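You operate a simulated robot arm through the tools that you are given. There is no shell and no other tool.

Carry out the task below with a simulated robot arm. There is one attempt and no reset: what you move stays moved.

Task
Move the blue trainer's blown fuse to the small red bin.
Fine: switch off and pull the trainer's plug first; slide the fuse cover shut again; leave the trainer's switches, dial and link. Set down upright: cream fuse. Where these are worked on the way, their far stop is far enough and under half their travel is too little: fuse cover.
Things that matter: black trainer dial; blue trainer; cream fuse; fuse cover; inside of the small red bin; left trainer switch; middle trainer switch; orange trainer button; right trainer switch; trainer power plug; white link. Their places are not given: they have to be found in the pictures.

Only the result counts: the job must be done as asked and must still hold three seconds after the hand-in. Knocking over, shifting, dropping, spilling or breaking anything else fails it. Lids that push on must go on centred and level and be pressed home; caps that screw on are set level and turned clockwise until they are tight.

Robot
A 6-joint arm with a two-finger parallel gripper, fixed in place. Base frame: the origin is at the foot of the arm, x ahead of it, y to its left, z up; the work surface is at about z = 855. Lengths are in mm, angles in degrees, forces in N, time in s.
With the tool pointing down near the work surface it reaches from about 240 to 640 mm from the base axis. Its first joint turns from -66.0 to 66.0 degrees. Payload 2.7 kg.
The TCP is the grasp point between the finger pads, 23 mm short of the fingertips. In the tool frame z runs along the fingers and y along their closing line. The gripper opens to 94 mm. The fingers are 38 mm wide and 10 mm thick; the gripper's body (54 by 96 mm) begins 39 mm behind the TCP.
Orientation is told as [roll, pitch, yaw] about the base's x, y, z axes, in that order, counted from this pose: with the fingers straight down and closing along the base's y, the tool's x points along the base's -x, its y along +y and its z along -z.

Tools
- The arm moves only by the tool move_arm. Its argument "deltas" is text: rows parted by semicolons, each of 7 numbers parted by spaces: the shift along the base's x, y, z in mm, then the turn, a rotation vector about the base's x, y, z in rad, then the opening, from 0 (shut) to 1 (fully open). In form: x y z ax ay az hand; .... A call has 1 to 20 rows; each row shifts and turns the commanded pose from where the row before left it. A row lasts 0.2 s, in which the tool goes at most 50 mm and 8.6 degrees; a call with a longer step from one row to the next is refused whole, and so is a gripper value outside its range. A pose out of reach is approached as far as the arm can. The call stops where the force on the tool passes 40 N (or 10 N more than at its start, if that is more) or the arm is blocked; 0.2 s more then pass. The fingers move at their own pace (about 45 mm/s each) and stop on an object; they squeeze with about 42 N. The grip force told is the motor's: it shows also when the fingers shut on nothing. Time passes only in rows, and 0.2 s behind the last, so rows that do not move let the fingers close. It gives the time, the measured TCP pose, the force on the tool (base axes), the opening and the grip force at its end, in the units of the frame above (readings bear some noise), with the torque about the TCP (base axes, N m) and any sound that the robot's microphone picked up, and new pictures: "show" is both (left out), scene, wrist or none.
- Cameras (640 x 400 px; columns grow to the right, rows downward): "scene" is fixed at [80.7, -417.4, 1407.9]; the picture's right is [0.75, -0.66, 0.00], its down [-0.39, -0.44, -0.81] and it looks along [0.53, 0.61, -0.59] (base axes); focal length 318 px, centre (320, 200). "wrist" rides on the gripper at [87, 16, -74] in the tool frame; the picture's right is [-0.18, 0.98, 0.00], its down [-0.58, -0.11, -0.81] and it looks along [-0.79, -0.15, 0.59] (tool axes); focal length 243 px, centre (320, 200).
- point_at(camera, pixels): for up to 12 pixels [column, row] of the newest picture of that camera ("zoom" is the newest enlarged one), the place [x, y, z] in the base frame of the surface seen there, good to about 3 mm, but the place of the scene camera against the robot may be out by one fixed shift of up to 18 mm in any direction. No time passes.
- zoom(camera, box): a new picture of the part [left, top, right, bottom] of that camera's present view, enlarged. No time passes.
- close_job(): hands the job in; it is judged then, once.

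Leave the gripper open and the arm clear of the work at the hand-in unless told otherwise.

The tools are called after "Call:" by a JSON object that holds its "op" and its "data". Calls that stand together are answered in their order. move_arm: Moves the arm, as the interface text tells. Its arguments: {"type":"object","properties":{"deltas":{"type":"string"},"show":{"type":"string","enum":["both","scene","wrist","none"]}},"required":["deltas"]} The other tools are called the same way: point_at (camera, pixels) gives the place of the surface under pixels of a picture; zoom (camera, box) takes an enlarged picture of a part of a camera's view; close_job () hands the job in.

At the start:

```text
time: 0.0
tcp_pos: [404.9, -9.6, 1129.4]
orientation: [0.0, 0.0, 0.1]
wrist_force: [-0.2, -0.2, -0.1]
torque: [-0.02, 0.02, 0.01]
width: 94.0
gripper_force: 0.0
```

scene: 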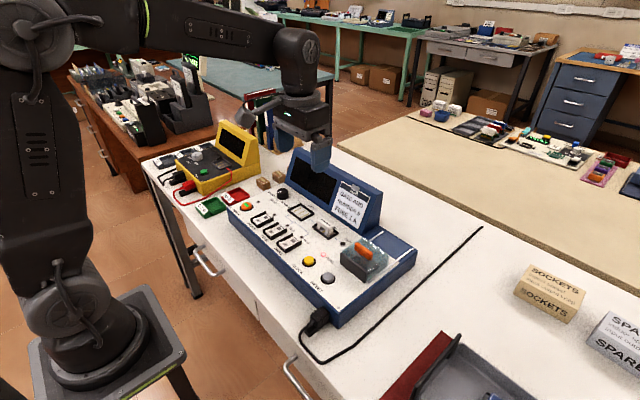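
wrist: 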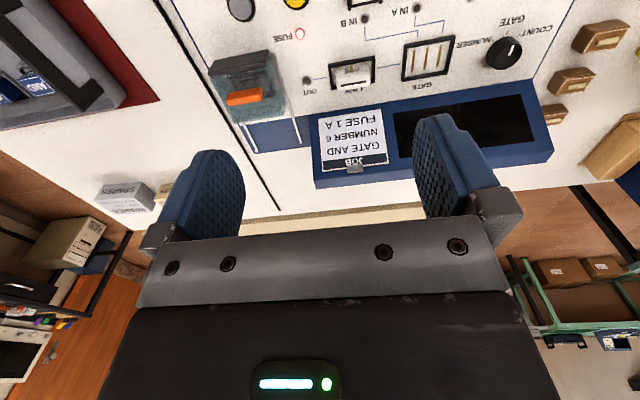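

I see the blue trainer in the middle of the table, with a smoky fuse cover and an orange tab at about (365,252), and the plug at about (318,318). I'll enlarge several regions for a closer look.

Call:
{"op": "zoom", "data": {"camera": "scene", "box": [220, 140, 430, 271]}}

Call:
{"op": "zoom", "data": {"camera": "scene", "box": [280, 220, 440, 320]}}

Call:
{"op": "zoom", "data": {"camera": "scene", "box": [280, 270, 520, 400]}}

Call:
{"op": "zoom", "data": {"camera": "scene", "box": [140, 110, 300, 220]}}

Call:
{"op": "zoom", "data": {"camera": "wrist", "box": [160, 0, 480, 200]}}

```text
3.05 times, centred on (325, 206) of scene
```

zoom: 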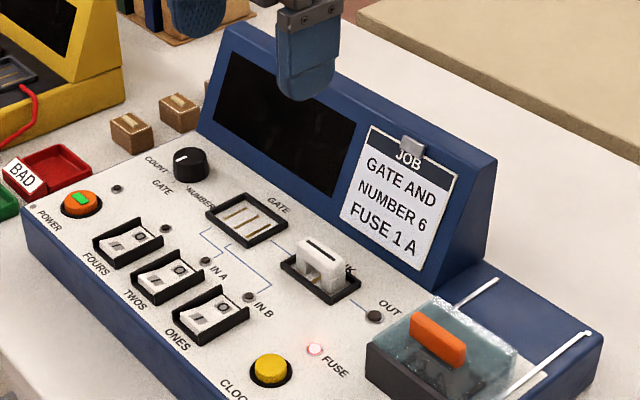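

```text
4.00 times, centred on (360, 270) of scene
```

zoom: 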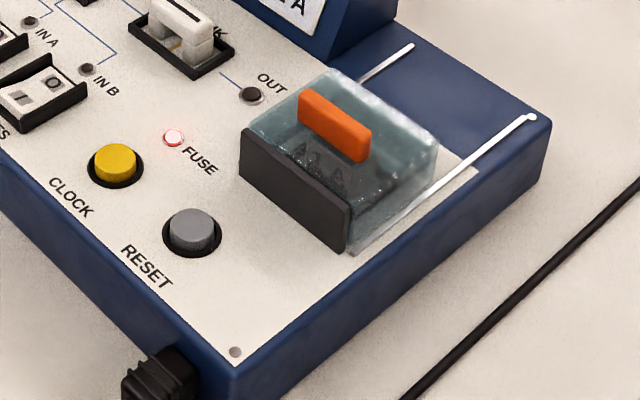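

```text
2.67 times, centred on (400, 335) of scene
```

zoom: 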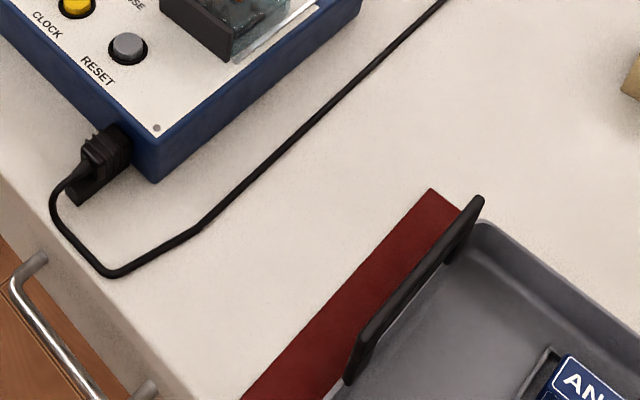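

```text
3.64 times, centred on (220, 165) of scene
```

zoom: 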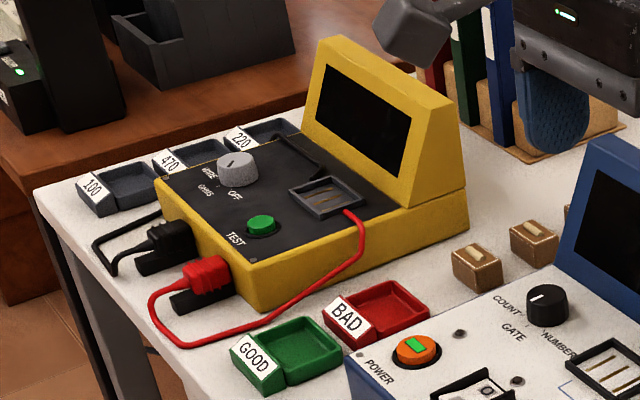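

```text
2.00 times, centred on (320, 100) of wrist
```

zoom: 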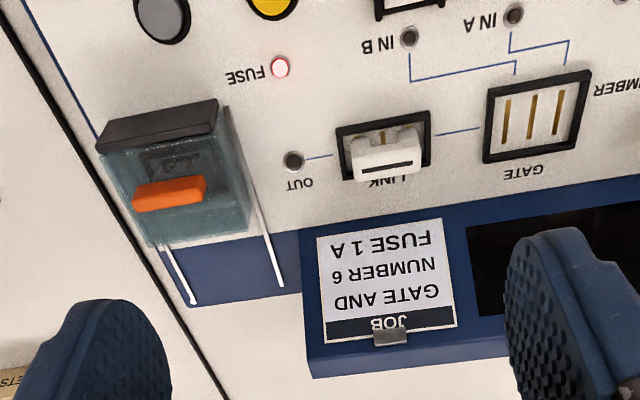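

The power button is orange with a green lamp, and the BAD tray is the small red bin. Next I'll get places for the key points from both cameras so I can work out the scene camera's shift.

Call:
{"op": "point_at", "data": {"camera": "scene", "pixels": [[247, 206], [283, 194], [327, 229], [308, 261], [328, 278], [343, 236], [364, 250], [318, 318], [338, 308], [236, 195], [240, 200], [367, 186]]}}

Call:
{"op": "point_at", "data": {"camera": "wrist", "pixels": [[503, 52], [353, 75], [300, 33], [295, 2], [240, 8], [307, 80], [244, 97], [253, 150], [301, 143], [267, 52], [212, 67], [426, 60]]}}

Call:
{"op": "point_at", "data": {"camera": "scene", "pixels": [[340, 257], [368, 282], [383, 230], [412, 249], [355, 244], [373, 257], [405, 264], [338, 327], [230, 216], [313, 325], [305, 322], [382, 240]]}}

```text
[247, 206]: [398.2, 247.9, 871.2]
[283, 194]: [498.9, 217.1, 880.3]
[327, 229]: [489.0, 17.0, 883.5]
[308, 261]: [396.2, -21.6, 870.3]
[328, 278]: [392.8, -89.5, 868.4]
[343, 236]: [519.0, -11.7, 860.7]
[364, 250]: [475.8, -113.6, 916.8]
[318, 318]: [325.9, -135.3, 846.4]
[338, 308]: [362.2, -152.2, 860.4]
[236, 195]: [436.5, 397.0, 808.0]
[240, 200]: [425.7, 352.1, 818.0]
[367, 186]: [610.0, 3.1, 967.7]
```

```text
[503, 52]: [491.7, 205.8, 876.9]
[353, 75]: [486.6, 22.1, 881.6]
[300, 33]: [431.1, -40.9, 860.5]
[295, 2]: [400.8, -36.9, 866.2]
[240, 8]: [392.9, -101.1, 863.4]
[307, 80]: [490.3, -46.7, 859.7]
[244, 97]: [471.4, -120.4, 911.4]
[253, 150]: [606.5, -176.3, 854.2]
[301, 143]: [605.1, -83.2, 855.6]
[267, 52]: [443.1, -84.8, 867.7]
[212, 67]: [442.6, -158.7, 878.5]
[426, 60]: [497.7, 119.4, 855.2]
```

```text
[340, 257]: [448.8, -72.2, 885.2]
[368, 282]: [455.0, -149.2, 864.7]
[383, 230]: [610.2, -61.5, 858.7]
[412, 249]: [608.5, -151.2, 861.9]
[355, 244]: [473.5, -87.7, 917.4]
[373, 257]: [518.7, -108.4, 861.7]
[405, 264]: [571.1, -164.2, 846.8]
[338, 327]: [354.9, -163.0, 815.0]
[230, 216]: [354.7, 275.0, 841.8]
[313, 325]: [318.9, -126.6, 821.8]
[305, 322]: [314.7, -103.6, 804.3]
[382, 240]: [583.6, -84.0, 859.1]
```

The panel top is at z≈855 and the table at about 805. I'll move the hand back and to the right to look at the plug and fuse cover with the wrist camera. The hand stays well above everything.

Call:
{"op": "move_arm", "data": {"deltas": "-20 -25 -20 0 0 0 1; -20 -25 -20 0 0 0 1; -20 -25 -20 0 0 0 1; -20 -25 -20 0 0 0 1; 0 0 0 0 0 0 1"}}

```text
time: 1.2
tcp_pos: [326.5, -113.4, 1049.5]
orientation: [0.0, 0.0, 0.1]
wrist_force: [-0.1, 0.3, 0.8]
torque: [0.01, 0.0, -0.01]
width: 94.4
gripper_force: 0.0
```

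scene: 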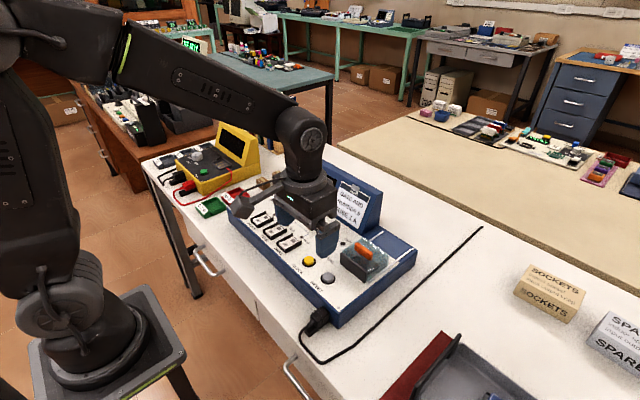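
wrist: 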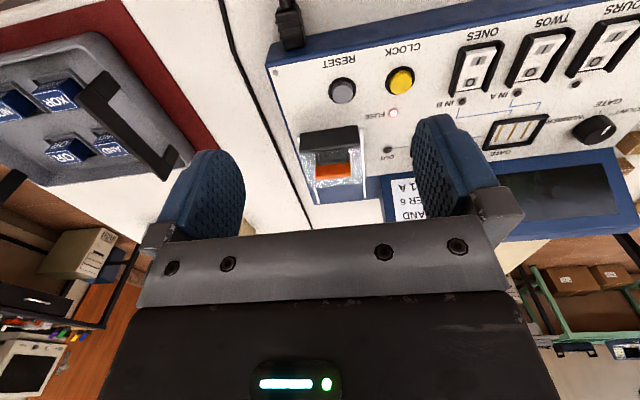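

The wrist camera now shows the plug at about (290,25), plus the buttons, switches and cover. I'll zoom in and measure.

Call:
{"op": "zoom", "data": {"camera": "wrist", "box": [240, 0, 400, 100]}}

Call:
{"op": "zoom", "data": {"camera": "wrist", "box": [270, 100, 430, 200]}}

Call:
{"op": "point_at", "data": {"camera": "wrist", "pixels": [[288, 5], [291, 25], [292, 40], [280, 30], [302, 30], [292, 48], [341, 89], [401, 80], [393, 113], [333, 170], [272, 70], [276, 50]]}}

Call:
{"op": "point_at", "data": {"camera": "scene", "pixels": [[327, 277], [308, 260], [331, 254], [246, 206]]}}

```text
4.00 times, centred on (320, 50) of wrist
```

zoom: 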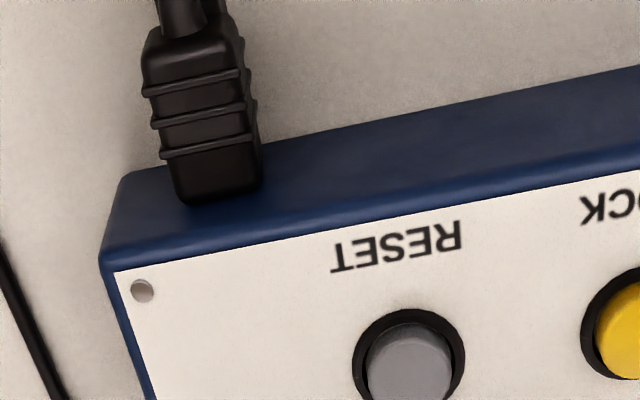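

```text
4.00 times, centred on (350, 150) of wrist
```

zoom: 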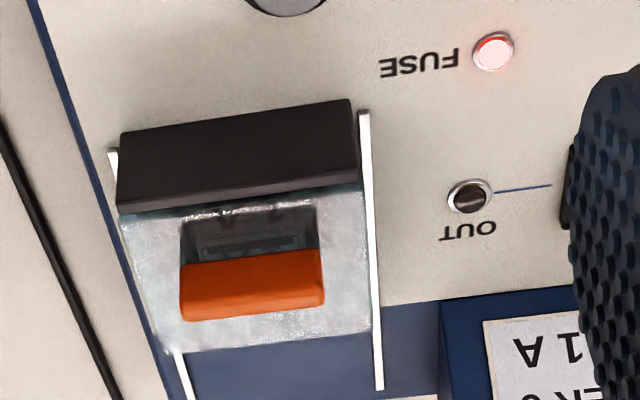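

```text
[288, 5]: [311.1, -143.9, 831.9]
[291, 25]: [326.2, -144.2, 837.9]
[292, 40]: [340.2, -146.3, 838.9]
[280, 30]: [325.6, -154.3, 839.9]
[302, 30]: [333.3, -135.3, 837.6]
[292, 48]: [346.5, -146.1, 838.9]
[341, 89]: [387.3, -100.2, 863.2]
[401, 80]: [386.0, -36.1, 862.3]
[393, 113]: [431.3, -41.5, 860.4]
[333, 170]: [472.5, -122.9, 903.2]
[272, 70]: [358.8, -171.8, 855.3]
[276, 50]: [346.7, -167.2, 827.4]
```

```text
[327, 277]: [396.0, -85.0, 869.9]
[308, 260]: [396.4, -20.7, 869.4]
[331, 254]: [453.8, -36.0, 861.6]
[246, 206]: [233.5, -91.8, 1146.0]
```

Comparing the Reset and Clock buttons in both cameras, the scene camera reads about (+9,+15,+7) too much. Next I'll carry the hand left, staying high, to look at the power button and the red bin with the wrist camera.

Call:
{"op": "move_arm", "data": {"deltas": "0 45 0 0 0 0 1; 0 45 0 0 0 0 1; 0 45 0 0 0 0 1; 0 45 0 0 0 0 1; 0 45 0 0 0 0 1; 0 45 0 0 0 0 1; 0 45 0 0 0 0 1; 0 0 0 0 0 0 1"}}

```text
time: 3.0
tcp_pos: [328.3, 204.9, 1048.0]
orientation: [0.0, 0.0, 0.1]
wrist_force: [-0.4, -0.3, -0.3]
torque: [0.02, 0.02, -0.02]
width: 93.9
gripper_force: 0.1
```

scene: 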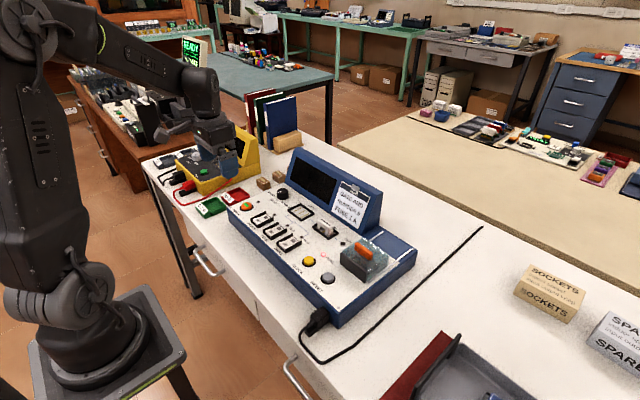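
wrist: 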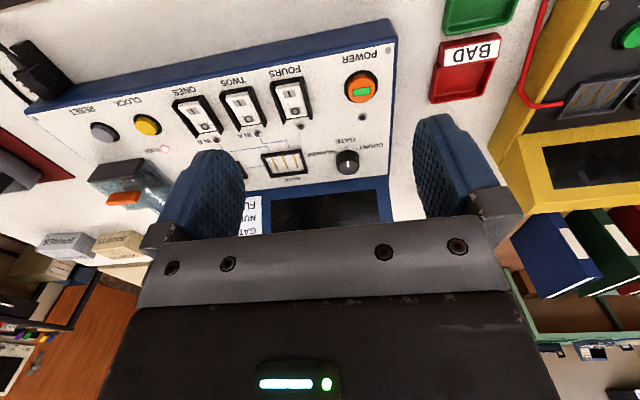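

The power button is now at (361,87), the FOURS switch at (291,100), and the BAD tray at (466,75). I'll measure these and zoom in.

Call:
{"op": "point_at", "data": {"camera": "wrist", "pixels": [[361, 92], [361, 78], [347, 87], [375, 87], [361, 102], [291, 100], [465, 80], [445, 68], [490, 68], [462, 95], [436, 98], [300, 72]]}}

Call:
{"op": "zoom", "data": {"camera": "wrist", "box": [260, 30, 420, 130]}}

Call:
{"op": "zoom", "data": {"camera": "wrist", "box": [400, 0, 560, 120]}}

```text
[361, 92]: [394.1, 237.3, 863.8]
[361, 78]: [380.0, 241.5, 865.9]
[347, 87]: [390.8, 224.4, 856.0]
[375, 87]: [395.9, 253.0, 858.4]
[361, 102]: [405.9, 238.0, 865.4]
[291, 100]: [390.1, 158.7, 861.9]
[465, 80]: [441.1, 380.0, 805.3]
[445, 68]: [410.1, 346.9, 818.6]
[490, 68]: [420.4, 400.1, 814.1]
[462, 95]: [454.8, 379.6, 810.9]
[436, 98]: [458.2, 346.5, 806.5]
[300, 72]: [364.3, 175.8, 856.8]
```

```text
4.00 times, centred on (340, 80) of wrist
```

zoom: 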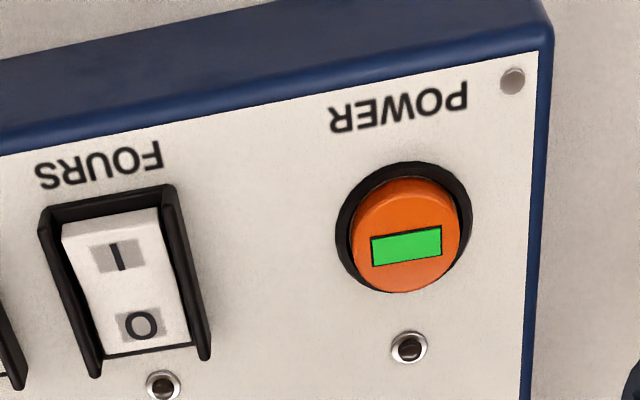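

```text
3.33 times, centred on (480, 60) of wrist
```

zoom: 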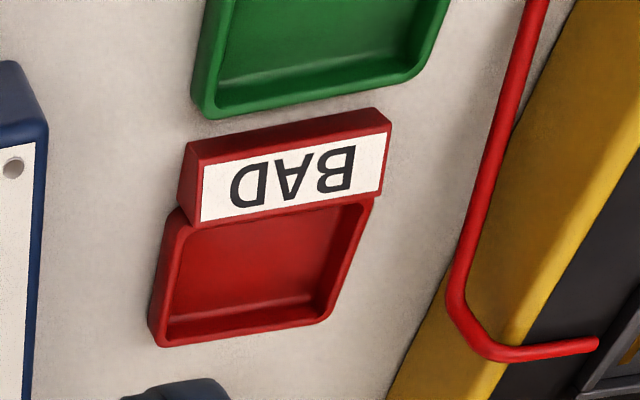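

The power button's centre is at about (391,238), top z≈865, and the red bin's inside is at about (440,375). I'll shut the gripper and move to just above the button.

Call:
{"op": "move_arm", "data": {"deltas": "16 8 -30 0 0 0 0; 16 8 -30 0 0 0 0; 16 8 -30 0 0 0 0; 15 9 -30 0 0 0 0; 0 0 0 0 0 0 0; 0 0 0 0 0 0 0"}}

```text
time: 4.4
tcp_pos: [388.3, 237.2, 928.7]
orientation: [0.1, 0.0, 0.1]
wrist_force: [0.6, 0.0, 0.1]
torque: [-0.01, -0.02, 0.03]
width: 0.0
gripper_force: 33.6
```

scene: 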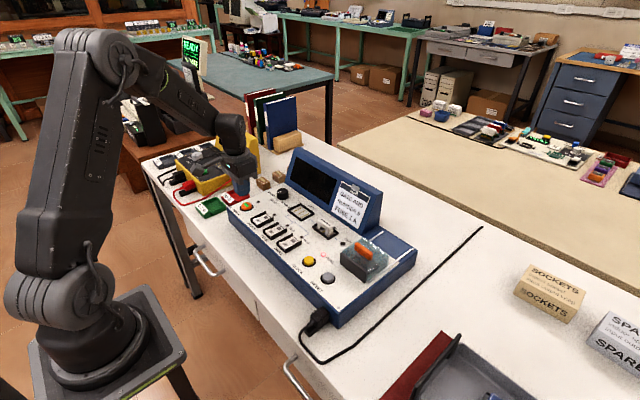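
wrist: 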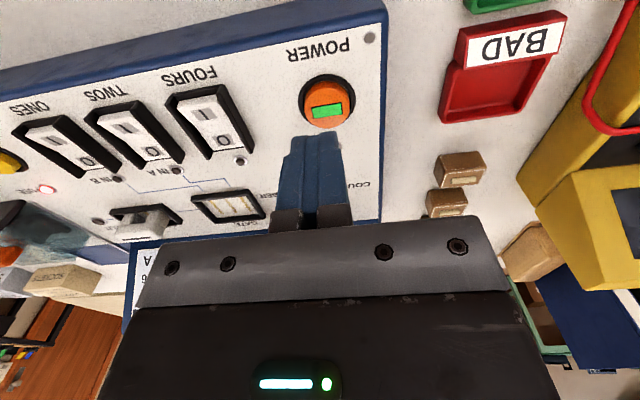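

The shut fingers are above the button, which shows at about (326,102). I'll measure it again from here.

Call:
{"op": "point_at", "data": {"camera": "wrist", "pixels": [[326, 94], [326, 86], [326, 118], [310, 100], [342, 100], [318, 104], [336, 103], [312, 140]]}}

Call:
{"op": "zoom", "data": {"camera": "wrist", "box": [250, 50, 410, 150]}}

```text
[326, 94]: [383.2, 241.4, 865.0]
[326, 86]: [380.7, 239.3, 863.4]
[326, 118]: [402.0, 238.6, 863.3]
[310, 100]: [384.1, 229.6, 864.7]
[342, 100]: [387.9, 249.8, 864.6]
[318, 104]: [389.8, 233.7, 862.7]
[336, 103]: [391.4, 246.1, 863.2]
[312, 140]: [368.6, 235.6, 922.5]
```

```text
4.00 times, centred on (330, 100) of wrist
```

zoom: 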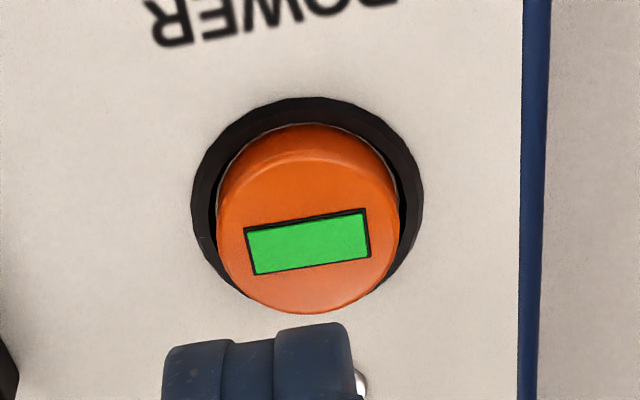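

The button centre is at about (391.5,239.5,864). I'll come down to just above it and read the state.

Call:
{"op": "move_arm", "data": {"deltas": "3 2 -12 0 0 0 0; 0 0 -12 0 0 0 0; 0 0 -12 0 0 0 0; 0 0 0 0 0 0 0", "show": "wrist"}}

```text
time: 5.4
tcp_pos: [391.4, 239.1, 891.8]
orientation: [0.0, 0.0, 0.1]
wrist_force: [-0.4, 0.4, -1.2]
torque: [-0.01, 0.05, -0.02]
width: 0.1
gripper_force: 41.8
```

wrist: 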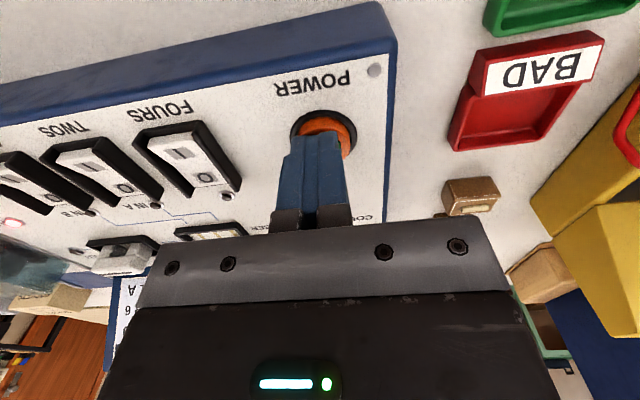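

The fingertips are about 4 mm above the button. Now I'll press down in small steps.

Call:
{"op": "move_arm", "data": {"deltas": "0 0 -2 0 0 0 0; 0 0 -2 0 0 0 0; 0 0 -1.5 0 0 0 0; 0 0 -1.5 0 0 0 0", "show": "wrist"}}

```text
time: 6.4
tcp_pos: [391.9, 239.4, 885.4]
orientation: [0.0, 0.0, 0.1]
wrist_force: [0.1, -0.8, 1.0]
torque: [-0.04, 0.03, 0.04]
width: 0.0
gripper_force: 41.8
```

wrist: 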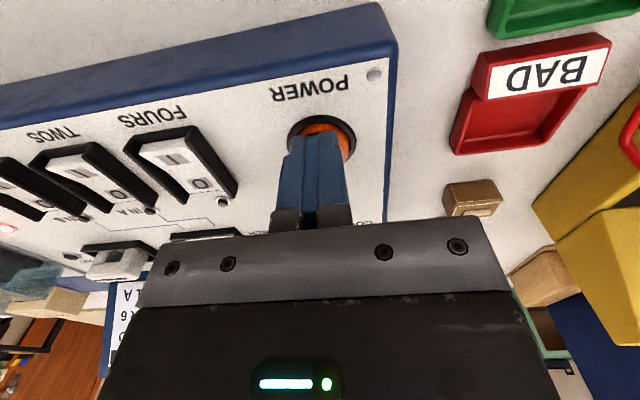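

There's hardly any force yet (about 1 N), so I'll press a bit further in steps.

Call:
{"op": "move_arm", "data": {"deltas": "0 0 -1 0 0 0 0; 0 0 -1 0 0 0 0; 0 0 -1 0 0 0 0", "show": "wrist"}}

```text
time: 7.2
tcp_pos: [392.6, 239.6, 882.8]
orientation: [0.1, 0.0, 0.1]
wrist_force: [0.2, 0.4, 2.9]
torque: [0.02, 0.02, 0.02]
width: 0.1
gripper_force: 41.9
heard: click
```

wrist: 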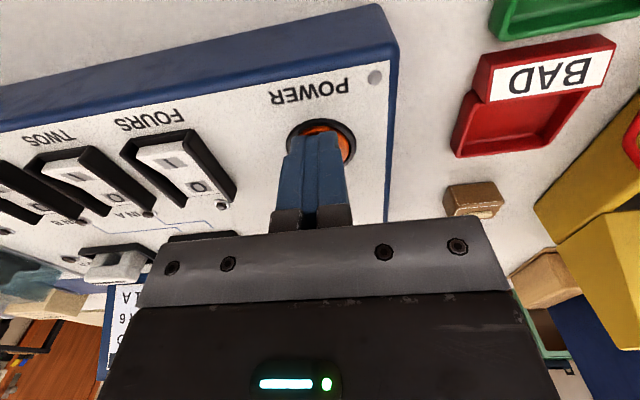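

A click sounded. The fuse lamp at the far left also looks unlit now. I'll rise and check the lamps.

Call:
{"op": "move_arm", "data": {"deltas": "0 0 10 0 0 0 0; 0 0 25 0 0 0 0; 0 0 30 0 0 0 0; 0 0 30 0 0 0 0; 0 0 30 0 0 0 0; 0 0 0 0 0 0 0"}}

Call:
{"op": "zoom", "data": {"camera": "scene", "box": [220, 180, 380, 280]}}

Call:
{"op": "zoom", "data": {"camera": "wrist", "box": [200, 20, 480, 195]}}

```text
time: 8.6
tcp_pos: [391.9, 240.7, 1009.3]
orientation: [-0.1, -0.1, 0.2]
wrist_force: [0.7, -1.1, 0.2]
torque: [0.02, -0.04, 0.0]
width: 0.1
gripper_force: 41.6
```

scene: 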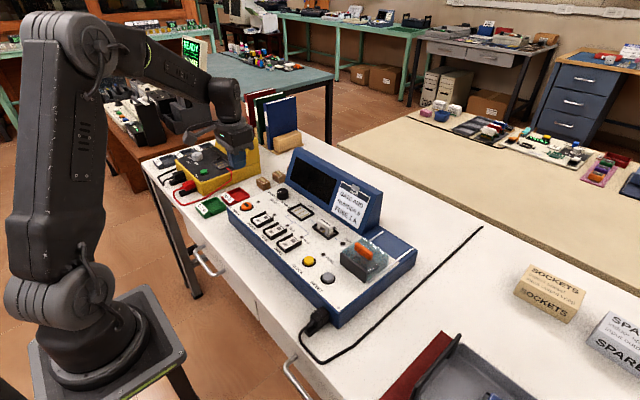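
wrist: 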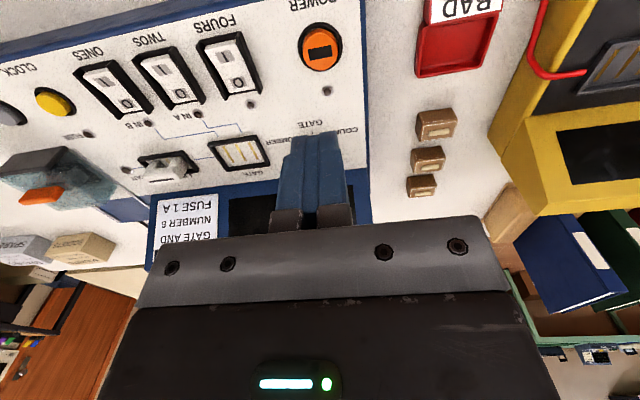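

```text
4.00 times, centred on (300, 230) of scene
```

zoom: 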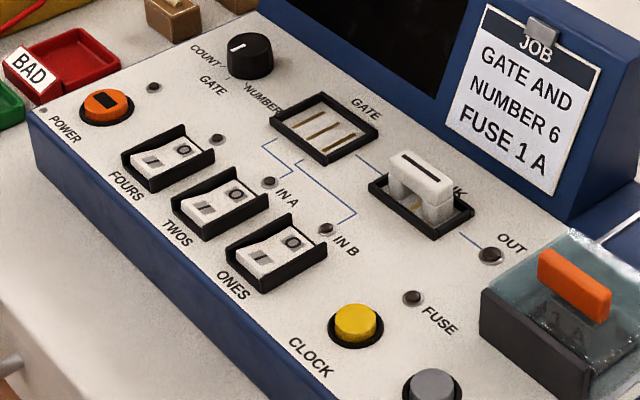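

```text
2.29 times, centred on (340, 108) of wrist
```

zoom: 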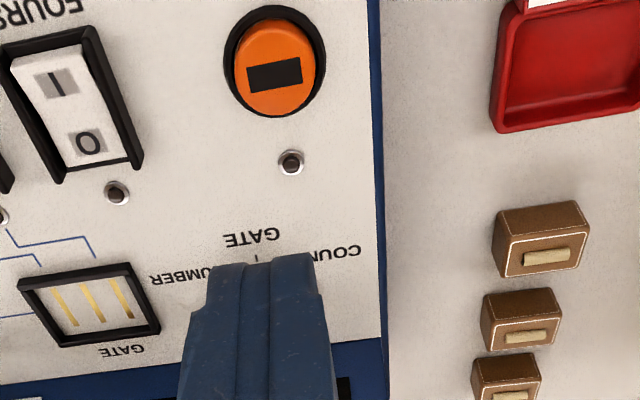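

The trainer is off: the green lamp and the fuse lamp are both dark. While the view is good I'll measure the red bin's inside, including its corners and floor.

Call:
{"op": "point_at", "data": {"camera": "wrist", "pixels": [[426, 27], [423, 68], [480, 68], [495, 14], [453, 45], [430, 62], [474, 60], [486, 22], [419, 76], [482, 75], [455, 68], [450, 25]]}}

Call:
{"op": "zoom", "data": {"camera": "wrist", "box": [390, 0, 530, 88]}}

```text
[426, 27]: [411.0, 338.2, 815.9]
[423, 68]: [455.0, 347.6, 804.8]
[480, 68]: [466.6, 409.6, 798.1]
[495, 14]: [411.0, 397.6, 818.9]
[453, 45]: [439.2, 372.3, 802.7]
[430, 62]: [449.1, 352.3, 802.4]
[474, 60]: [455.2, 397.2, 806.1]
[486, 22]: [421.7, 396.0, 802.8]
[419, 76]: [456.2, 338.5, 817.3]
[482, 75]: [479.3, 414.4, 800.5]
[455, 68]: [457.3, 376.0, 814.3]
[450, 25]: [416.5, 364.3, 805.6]
```

```text
4.55 times, centred on (460, 44) of wrist
```

zoom: 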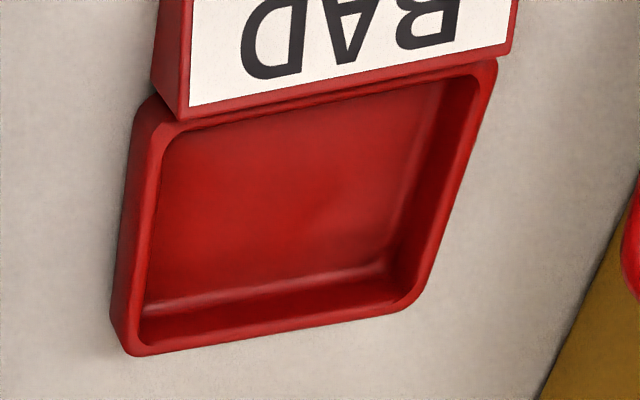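

The bin's inside spans about x 412–455 and y 343–400, with its floor at z≈803. Now I'll travel to the plug, staying high over the trainer's front.

Call:
{"op": "move_arm", "data": {"deltas": "-10 -43 -5 0 0 0 0.5; -10 -43 -5 0 0 0 0.5; -10 -43 -5 0 0 0 0.5; -10 -43 -5 0 0 0 0.5; -10 -43 -5 0 0 0 0.5; -10 -43 -5 0 0 0 0.5; -10 -43 -5 0 0 0 0.5; -10 -43 -5 0 0 0 0.5; -12 -42 -9 0 0 0 0.5; 0 0 0 0 0 0 0.5"}}

```text
time: 10.8
tcp_pos: [298.7, -151.3, 958.4]
orientation: [0.0, -0.1, 0.2]
wrist_force: [0.1, -0.5, 0.1]
torque: [-0.01, 0.0, 0.02]
width: 46.7
gripper_force: 0.1
```

scene: 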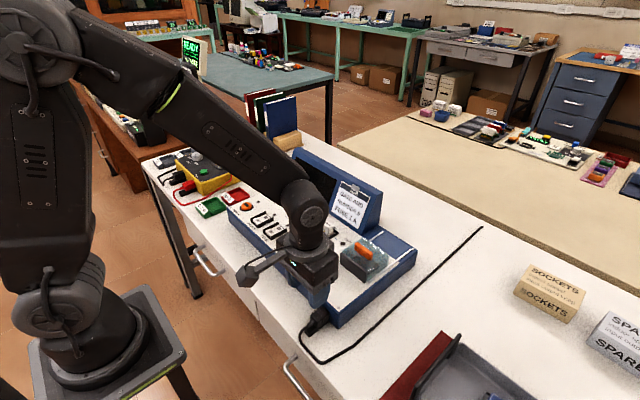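
wrist: 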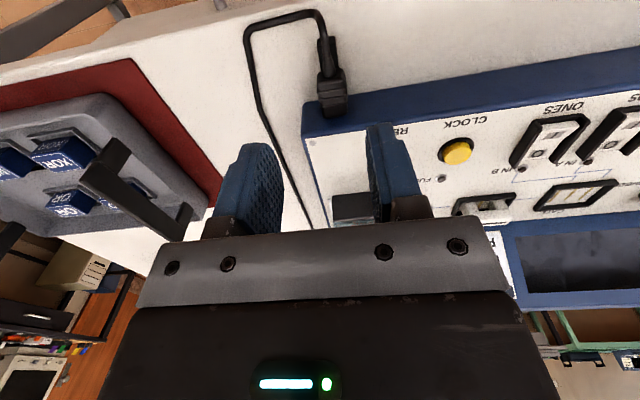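

The plug is at about (332,88), with the cord strain relief at (325,55) and the cord beyond that. I'll zoom in and measure.

Call:
{"op": "zoom", "data": {"camera": "wrist", "box": [250, 0, 410, 140]}}

Call:
{"op": "point_at", "data": {"camera": "wrist", "pixels": [[331, 72], [333, 85], [335, 105], [318, 85], [347, 85], [325, 45], [326, 60], [360, 60], [290, 100], [335, 116], [312, 112], [323, 30]]}}

Call:
{"op": "zoom", "data": {"camera": "scene", "box": [270, 270, 390, 370]}}

```text
2.86 times, centred on (330, 70) of wrist
```

zoom: 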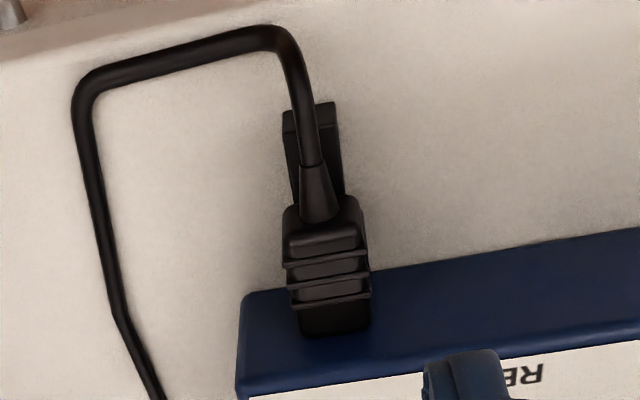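

```text
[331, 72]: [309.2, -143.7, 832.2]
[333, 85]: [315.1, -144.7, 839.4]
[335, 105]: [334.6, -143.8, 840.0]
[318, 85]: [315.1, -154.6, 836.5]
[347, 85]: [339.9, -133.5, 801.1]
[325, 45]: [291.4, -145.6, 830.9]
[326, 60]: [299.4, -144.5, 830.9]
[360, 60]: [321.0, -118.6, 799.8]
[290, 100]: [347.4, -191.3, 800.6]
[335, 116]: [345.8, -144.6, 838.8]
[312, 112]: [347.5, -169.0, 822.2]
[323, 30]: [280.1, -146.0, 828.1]
```

```text
4.00 times, centred on (330, 320) of scene
```

zoom: 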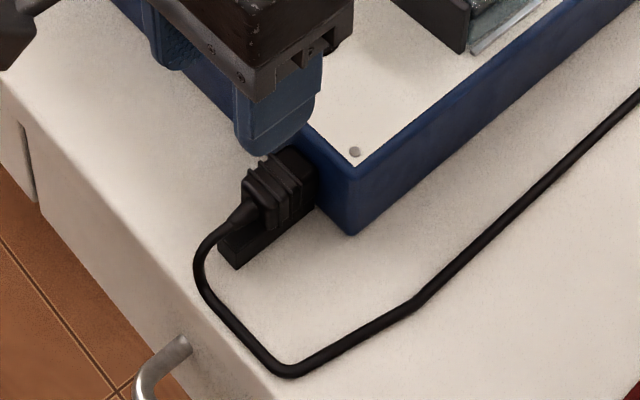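

There's a narrow ledge under the plug that runs outward from the trainer's face. I'll measure that ledge.

Call:
{"op": "point_at", "data": {"camera": "wrist", "pixels": [[334, 44], [334, 38], [320, 44], [321, 60], [336, 60], [319, 41], [327, 37], [350, 100], [318, 100], [346, 92]]}}

Call:
{"op": "point_at", "data": {"camera": "scene", "pixels": [[326, 332], [331, 335], [345, 323], [340, 318], [328, 336], [325, 329], [337, 307], [345, 327]]}}

```text
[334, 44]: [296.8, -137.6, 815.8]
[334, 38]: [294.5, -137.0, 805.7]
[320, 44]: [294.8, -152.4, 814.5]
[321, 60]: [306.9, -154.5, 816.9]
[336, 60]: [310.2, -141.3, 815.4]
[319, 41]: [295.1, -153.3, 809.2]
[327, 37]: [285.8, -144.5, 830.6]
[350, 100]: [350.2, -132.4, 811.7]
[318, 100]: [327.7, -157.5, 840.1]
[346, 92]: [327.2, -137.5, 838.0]
```

```text
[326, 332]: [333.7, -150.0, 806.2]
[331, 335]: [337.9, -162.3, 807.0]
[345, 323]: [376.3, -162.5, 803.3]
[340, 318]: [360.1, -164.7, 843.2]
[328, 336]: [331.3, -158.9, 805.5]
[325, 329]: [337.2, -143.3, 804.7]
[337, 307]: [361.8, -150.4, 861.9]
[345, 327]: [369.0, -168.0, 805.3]
```

The ledge is at y −154…−137 with its top at z≈815.5 and ends at x≈295. The plug body spans x 309–348 and z 816–840. I'll move above the plug and let the arm settle.

Call:
{"op": "move_arm", "data": {"deltas": "13 0 -30 0 0 0 0.5; 13 0 -29 0 0 0 0.5; 0 0 0 0 0 0 0.5; 0 0 0 0 0 0 0.5"}}

```text
time: 11.8
tcp_pos: [324.8, -148.1, 900.9]
orientation: [0.0, 0.0, 0.1]
wrist_force: [0.0, 0.1, 0.0]
torque: [-0.02, -0.01, -0.01]
width: 46.9
gripper_force: 0.0
```

scene: 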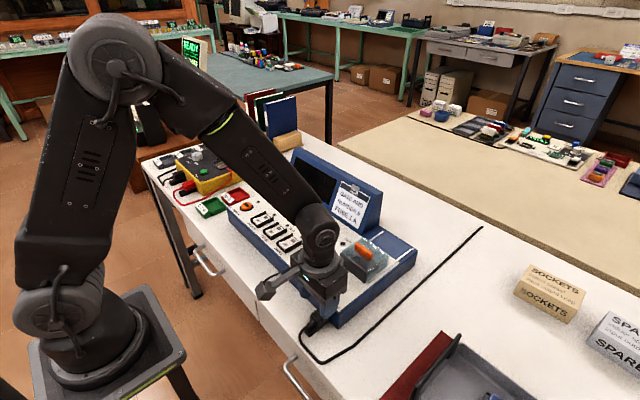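
wrist: 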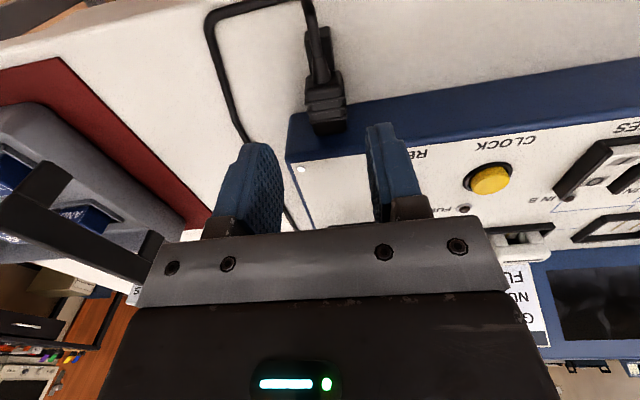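

I'll re-measure the plug from this closer view.

Call:
{"op": "point_at", "data": {"camera": "wrist", "pixels": [[325, 95], [308, 95], [342, 95], [327, 115], [312, 115], [344, 115], [328, 128], [318, 80]]}}

Call:
{"op": "zoom", "data": {"camera": "wrist", "box": [240, 30, 400, 150]}}

```text
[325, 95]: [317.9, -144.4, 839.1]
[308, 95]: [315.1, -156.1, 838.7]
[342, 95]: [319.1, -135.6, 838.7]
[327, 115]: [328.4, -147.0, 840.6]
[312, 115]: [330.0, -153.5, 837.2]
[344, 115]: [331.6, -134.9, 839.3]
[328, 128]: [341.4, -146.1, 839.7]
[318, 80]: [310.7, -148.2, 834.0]
```

```text
3.33 times, centred on (320, 90) of wrist
```

zoom: 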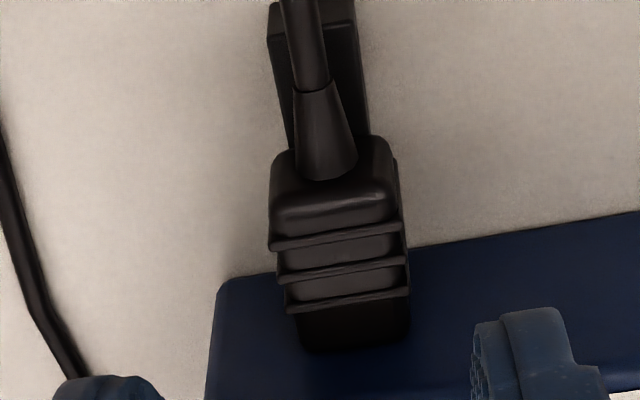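

The plug centre is y≈−145. I'll shift +3 in y and lower the open fingers to straddle it.

Call:
{"op": "move_arm", "data": {"deltas": "0 3 -20 0 0 0 0.5; 0 0 -20 0 0 0 0.5; 0 0 -15 0 0 0 0.5; 0 0 -13 0 0 0 0.5; 0 0 0 0 0 0 0.5"}}

```text
time: 13.0
tcp_pos: [324.6, -141.8, 830.3]
orientation: [0.0, 0.0, 0.1]
wrist_force: [0.3, -0.2, 0.3]
torque: [-0.03, -0.01, 0.0]
width: 47.0
gripper_force: 0.1
```

scene: 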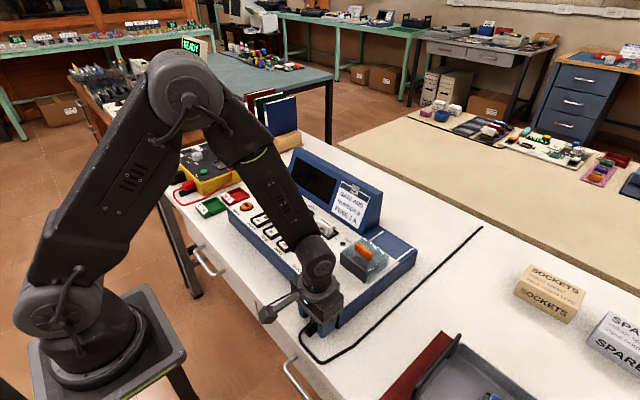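
wrist: 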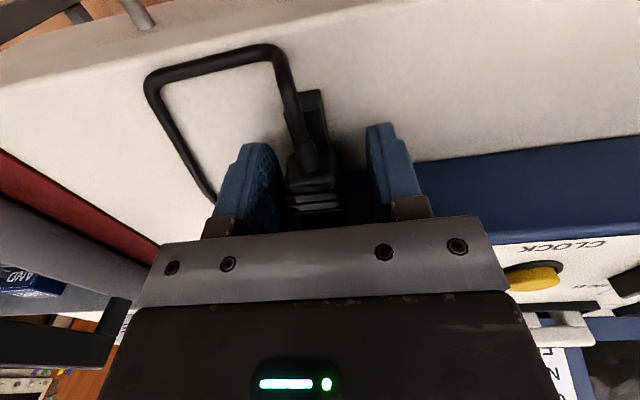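

The plug sits between the fingers, a bit nearer the right-hand one (−y). I'll shift −2.5 in y and close on it.

Call:
{"op": "move_arm", "data": {"deltas": "0 -2.5 0 0 0 0 0.5; 0 0 0 0 0 0 0.2; 0 0 0 0 0 0 0.1; 0 0 0 0 0 0 0.1; 0 0 0 0 0 0 0.1"}}

```text
time: 14.2
tcp_pos: [325.9, -145.3, 830.9]
orientation: [0.0, 0.0, 0.1]
wrist_force: [0.1, 6.6, 1.2]
torque: [0.0, -0.1, -0.17]
width: 23.0
gripper_force: 44.4
```

scene: 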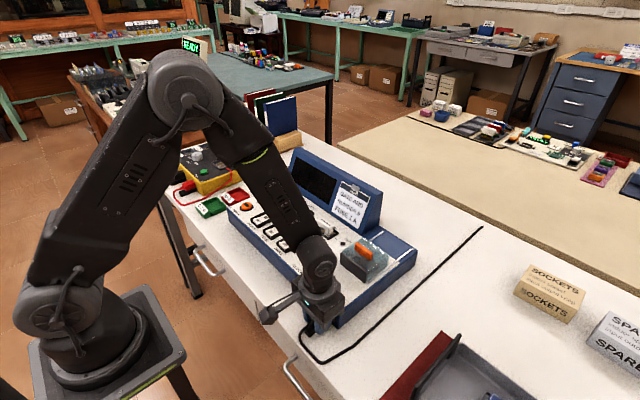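
wrist: 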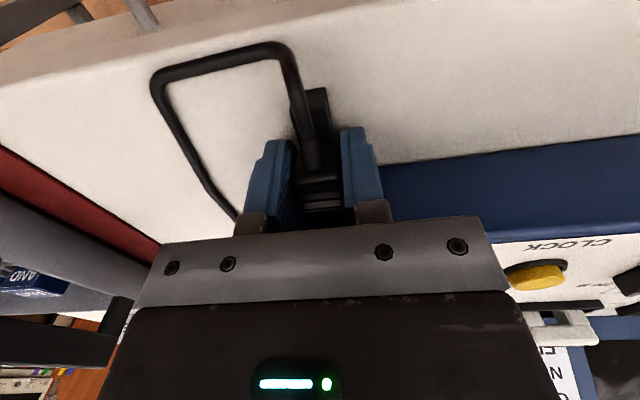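

The grip is on the plug (23 mm wide, 44 N), with a slight side force of +6.6 N. I'll ease +0.8 mm in y and pull straight back along −x in small steps.

Call:
{"op": "move_arm", "data": {"deltas": "0 0.8 0 0 0 0 0.1; -2 0 0 0 0 0 0.1; -3 0 0 0 0 0 0.1; -3 0 0 0 0 0 0.1; -3 0 0 0 0 0 0.1; -3 0 0 0 0 0 0.1", "show": "wrist"}}

```text
time: 15.6
tcp_pos: [311.9, -145.7, 830.7]
orientation: [0.1, 0.2, 0.2]
wrist_force: [-0.1, -4.0, -27.7]
torque: [-0.09, -0.04, -0.19]
width: 22.7
gripper_force: 45.4
```

wrist: 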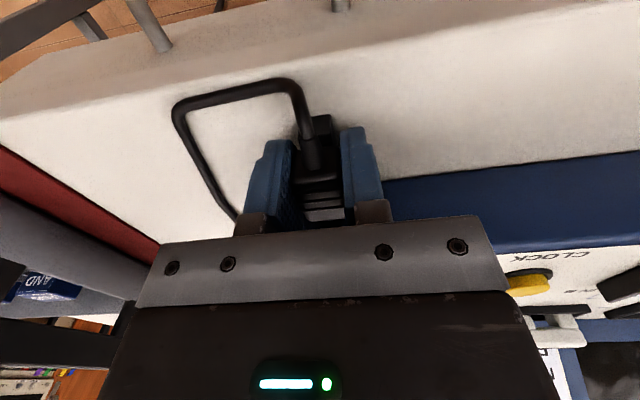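

The plug moved back about 14 mm. A downward force of 28 N has built up on the tool, so I'll lower slightly and keep pulling.

Call:
{"op": "move_arm", "data": {"deltas": "0 0 -1 0 0 0 0.1; -2 0 0 0 0 0 0.1; -2 0 0 0 0 0 0.1; -2 0 0 0 0 0 0.1", "show": "both"}}

```text
time: 16.6
tcp_pos: [306.0, -146.8, 830.5]
orientation: [0.0, 0.0, 0.1]
wrist_force: [1.2, 5.8, -18.4]
torque: [0.01, 0.25, -0.19]
width: 23.0
gripper_force: 44.7
```

scene: 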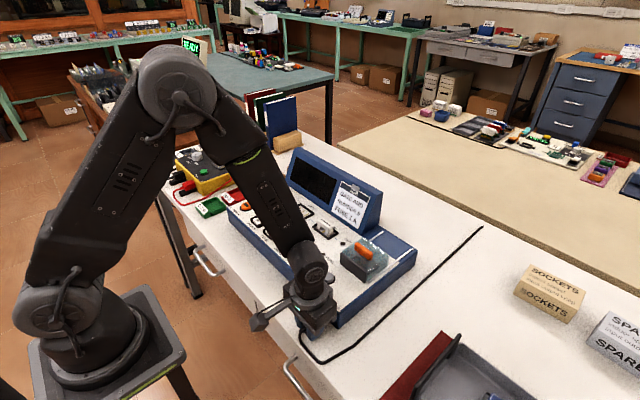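
wrist: 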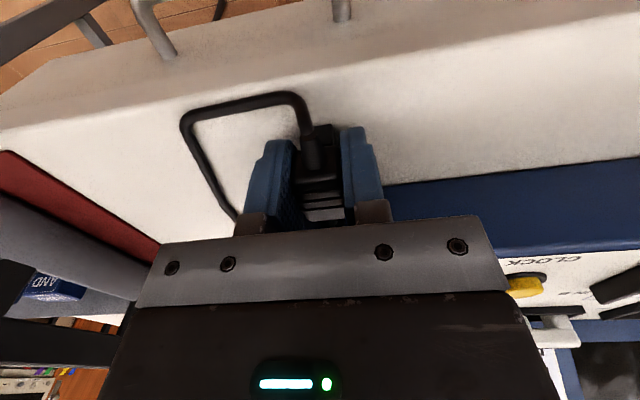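

It's 20 mm out and appears to be guided by its ledge. I'll relieve the vertical load some more and keep pulling gently to find the end.

Call:
{"op": "move_arm", "data": {"deltas": "0 0 -1.5 0 0 0 0.1; -2 0 0 0 0 0 0.1; -2 0 0 0 0 0 0.1; -2 0 0 0 0 0 0.1; -2 0 0 0 0 0 0.1", "show": "wrist"}}

```text
time: 17.8
tcp_pos: [304.1, -144.4, 830.3]
orientation: [-0.2, -0.9, 0.2]
wrist_force: [31.1, 21.8, 4.5]
torque: [0.16, -0.76, -0.35]
width: 23.2
gripper_force: 45.0
```

wrist: 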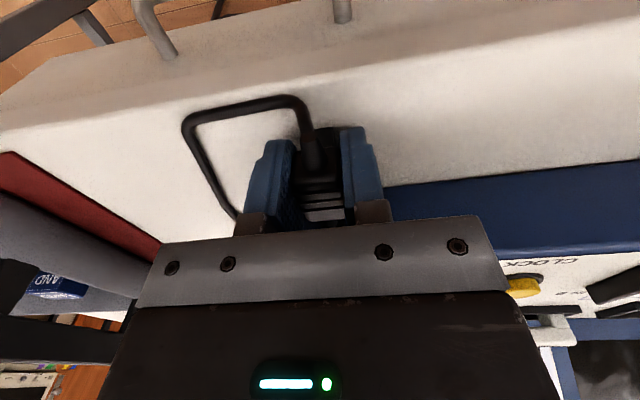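

The plug reached its end stop at about 22 mm (force +31 N in x). I'll relax the commanded pose so it isn't straining, then open the fingers.

Call:
{"op": "move_arm", "data": {"deltas": "2.5 1 0 0 0 0 0.1; 2 0.5 0 0 0 0 0.1; 0 0 0 0 0 0 0.1", "show": "none"}}

```text
time: 18.6
tcp_pos: [304.8, -145.2, 830.1]
orientation: [-0.2, -0.4, 0.1]
wrist_force: [12.6, -7.9, 17.5]
torque: [-0.03, -0.73, -0.19]
width: 23.1
gripper_force: 45.3
```

Some strain remains: 12.6 N in x and 17.5 N in z. I'll ease a bit more.

Call:
{"op": "move_arm", "data": {"deltas": "1.2 -0.5 1.3 0 0 0 0.1; 0 0 0 0 0 0 0.1", "show": "none"}}

```text
time: 19.2
tcp_pos: [305.4, -144.9, 830.1]
orientation: [-0.1, -0.2, 0.0]
wrist_force: [12.5, -30.0, -17.0]
torque: [-0.12, -0.6, -0.19]
width: 23.0
gripper_force: 45.5
```

The loads are modest stick-slip. Now I'll release the fingers.

Call:
{"op": "move_arm", "data": {"deltas": "0 0.5 -0.6 0 0 0 0.1; 0 0 0 0 0 0 0.35; 0 0 0 0 0 0 0.5; 0 0 0 0 0 0 0.5; 0 0 0 0 0 0 0.5"}}

```text
time: 20.4
tcp_pos: [304.2, -143.9, 830.9]
orientation: [0.2, 0.0, 0.1]
wrist_force: [-0.1, -0.4, 0.3]
torque: [0.01, 0.0, 0.0]
width: 47.0
gripper_force: 0.1
```

scene: 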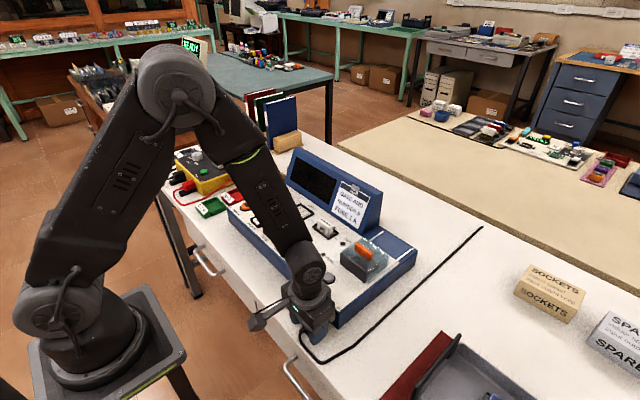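
wrist: 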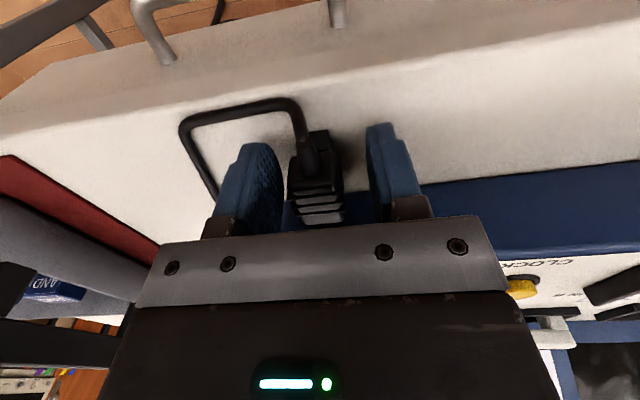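

The plug stays out, with the blue face visible behind it. I'll rise straight up, away from the plug, and look.

Call:
{"op": "move_arm", "data": {"deltas": "0 -1 20 0 0 0 0.5; 0 0 30 0 0 0 0.5; 0 0 40 0 0 0 0.5; 0 0 40 0 0 0 0.5; 0 0 0 0 0 0 0.5"}}

Call:
{"op": "zoom", "data": {"camera": "wrist", "box": [240, 0, 400, 120]}}

Call:
{"op": "zoom", "data": {"camera": "scene", "box": [270, 270, 390, 370]}}

```text
time: 21.6
tcp_pos: [304.1, -144.5, 962.6]
orientation: [-0.1, 0.0, 0.1]
wrist_force: [-1.3, -0.1, 0.1]
torque: [0.01, 0.0, -0.01]
width: 46.8
gripper_force: 0.1
```

scene: 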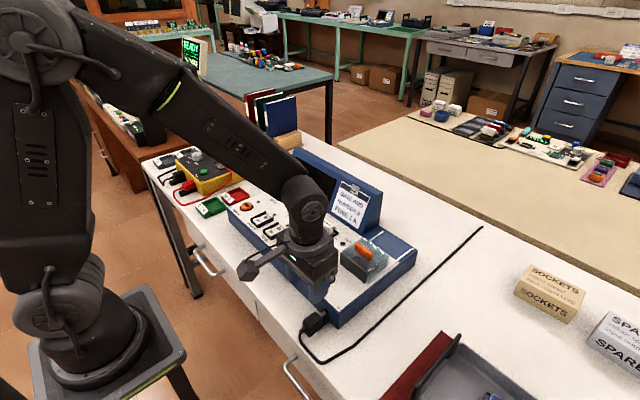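
wrist: 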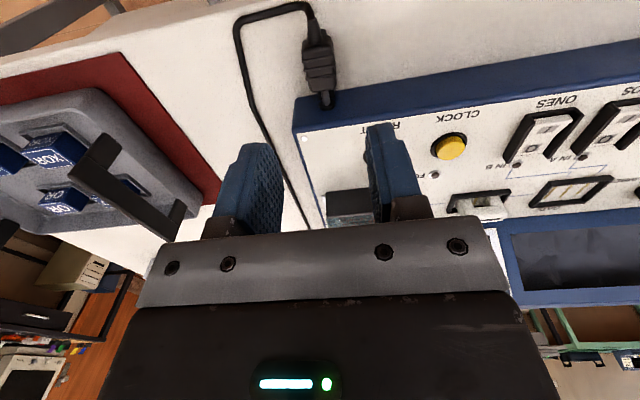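

```text
3.33 times, centred on (320, 60) of wrist
```

zoom: 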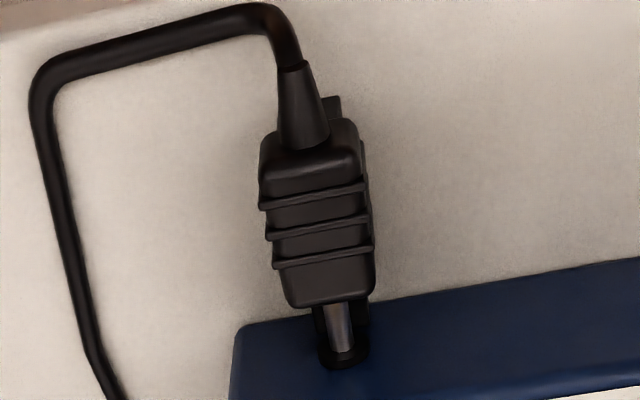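

```text
4.00 times, centred on (330, 320) of scene
```

zoom: 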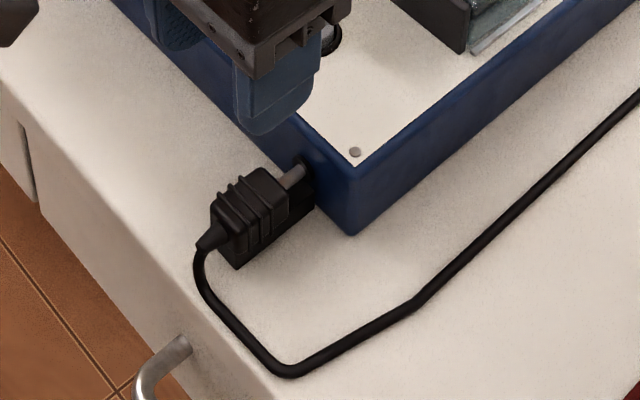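

The plug is out with its pin showing. I'll measure how far it came.

Call:
{"op": "point_at", "data": {"camera": "wrist", "pixels": [[319, 88], [318, 70], [316, 50], [323, 97], [324, 103], [325, 107]]}}

Call:
{"op": "zoom", "data": {"camera": "wrist", "box": [290, 60, 360, 120]}}

```text
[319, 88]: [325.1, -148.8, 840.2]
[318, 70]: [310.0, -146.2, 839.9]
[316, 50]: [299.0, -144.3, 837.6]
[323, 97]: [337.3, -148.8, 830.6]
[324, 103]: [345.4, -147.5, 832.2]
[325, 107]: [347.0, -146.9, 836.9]
```

```text
6.67 times, centred on (325, 90) of wrist
```

zoom: 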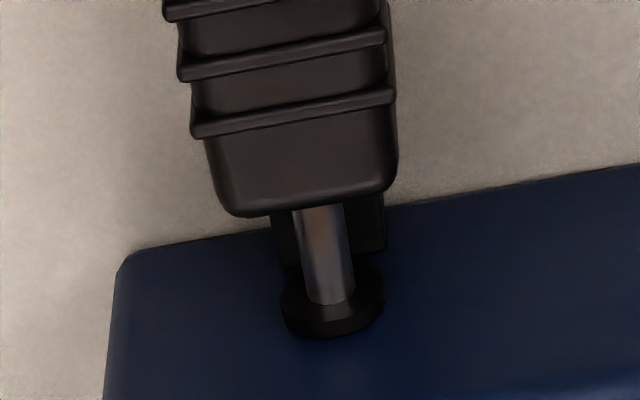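

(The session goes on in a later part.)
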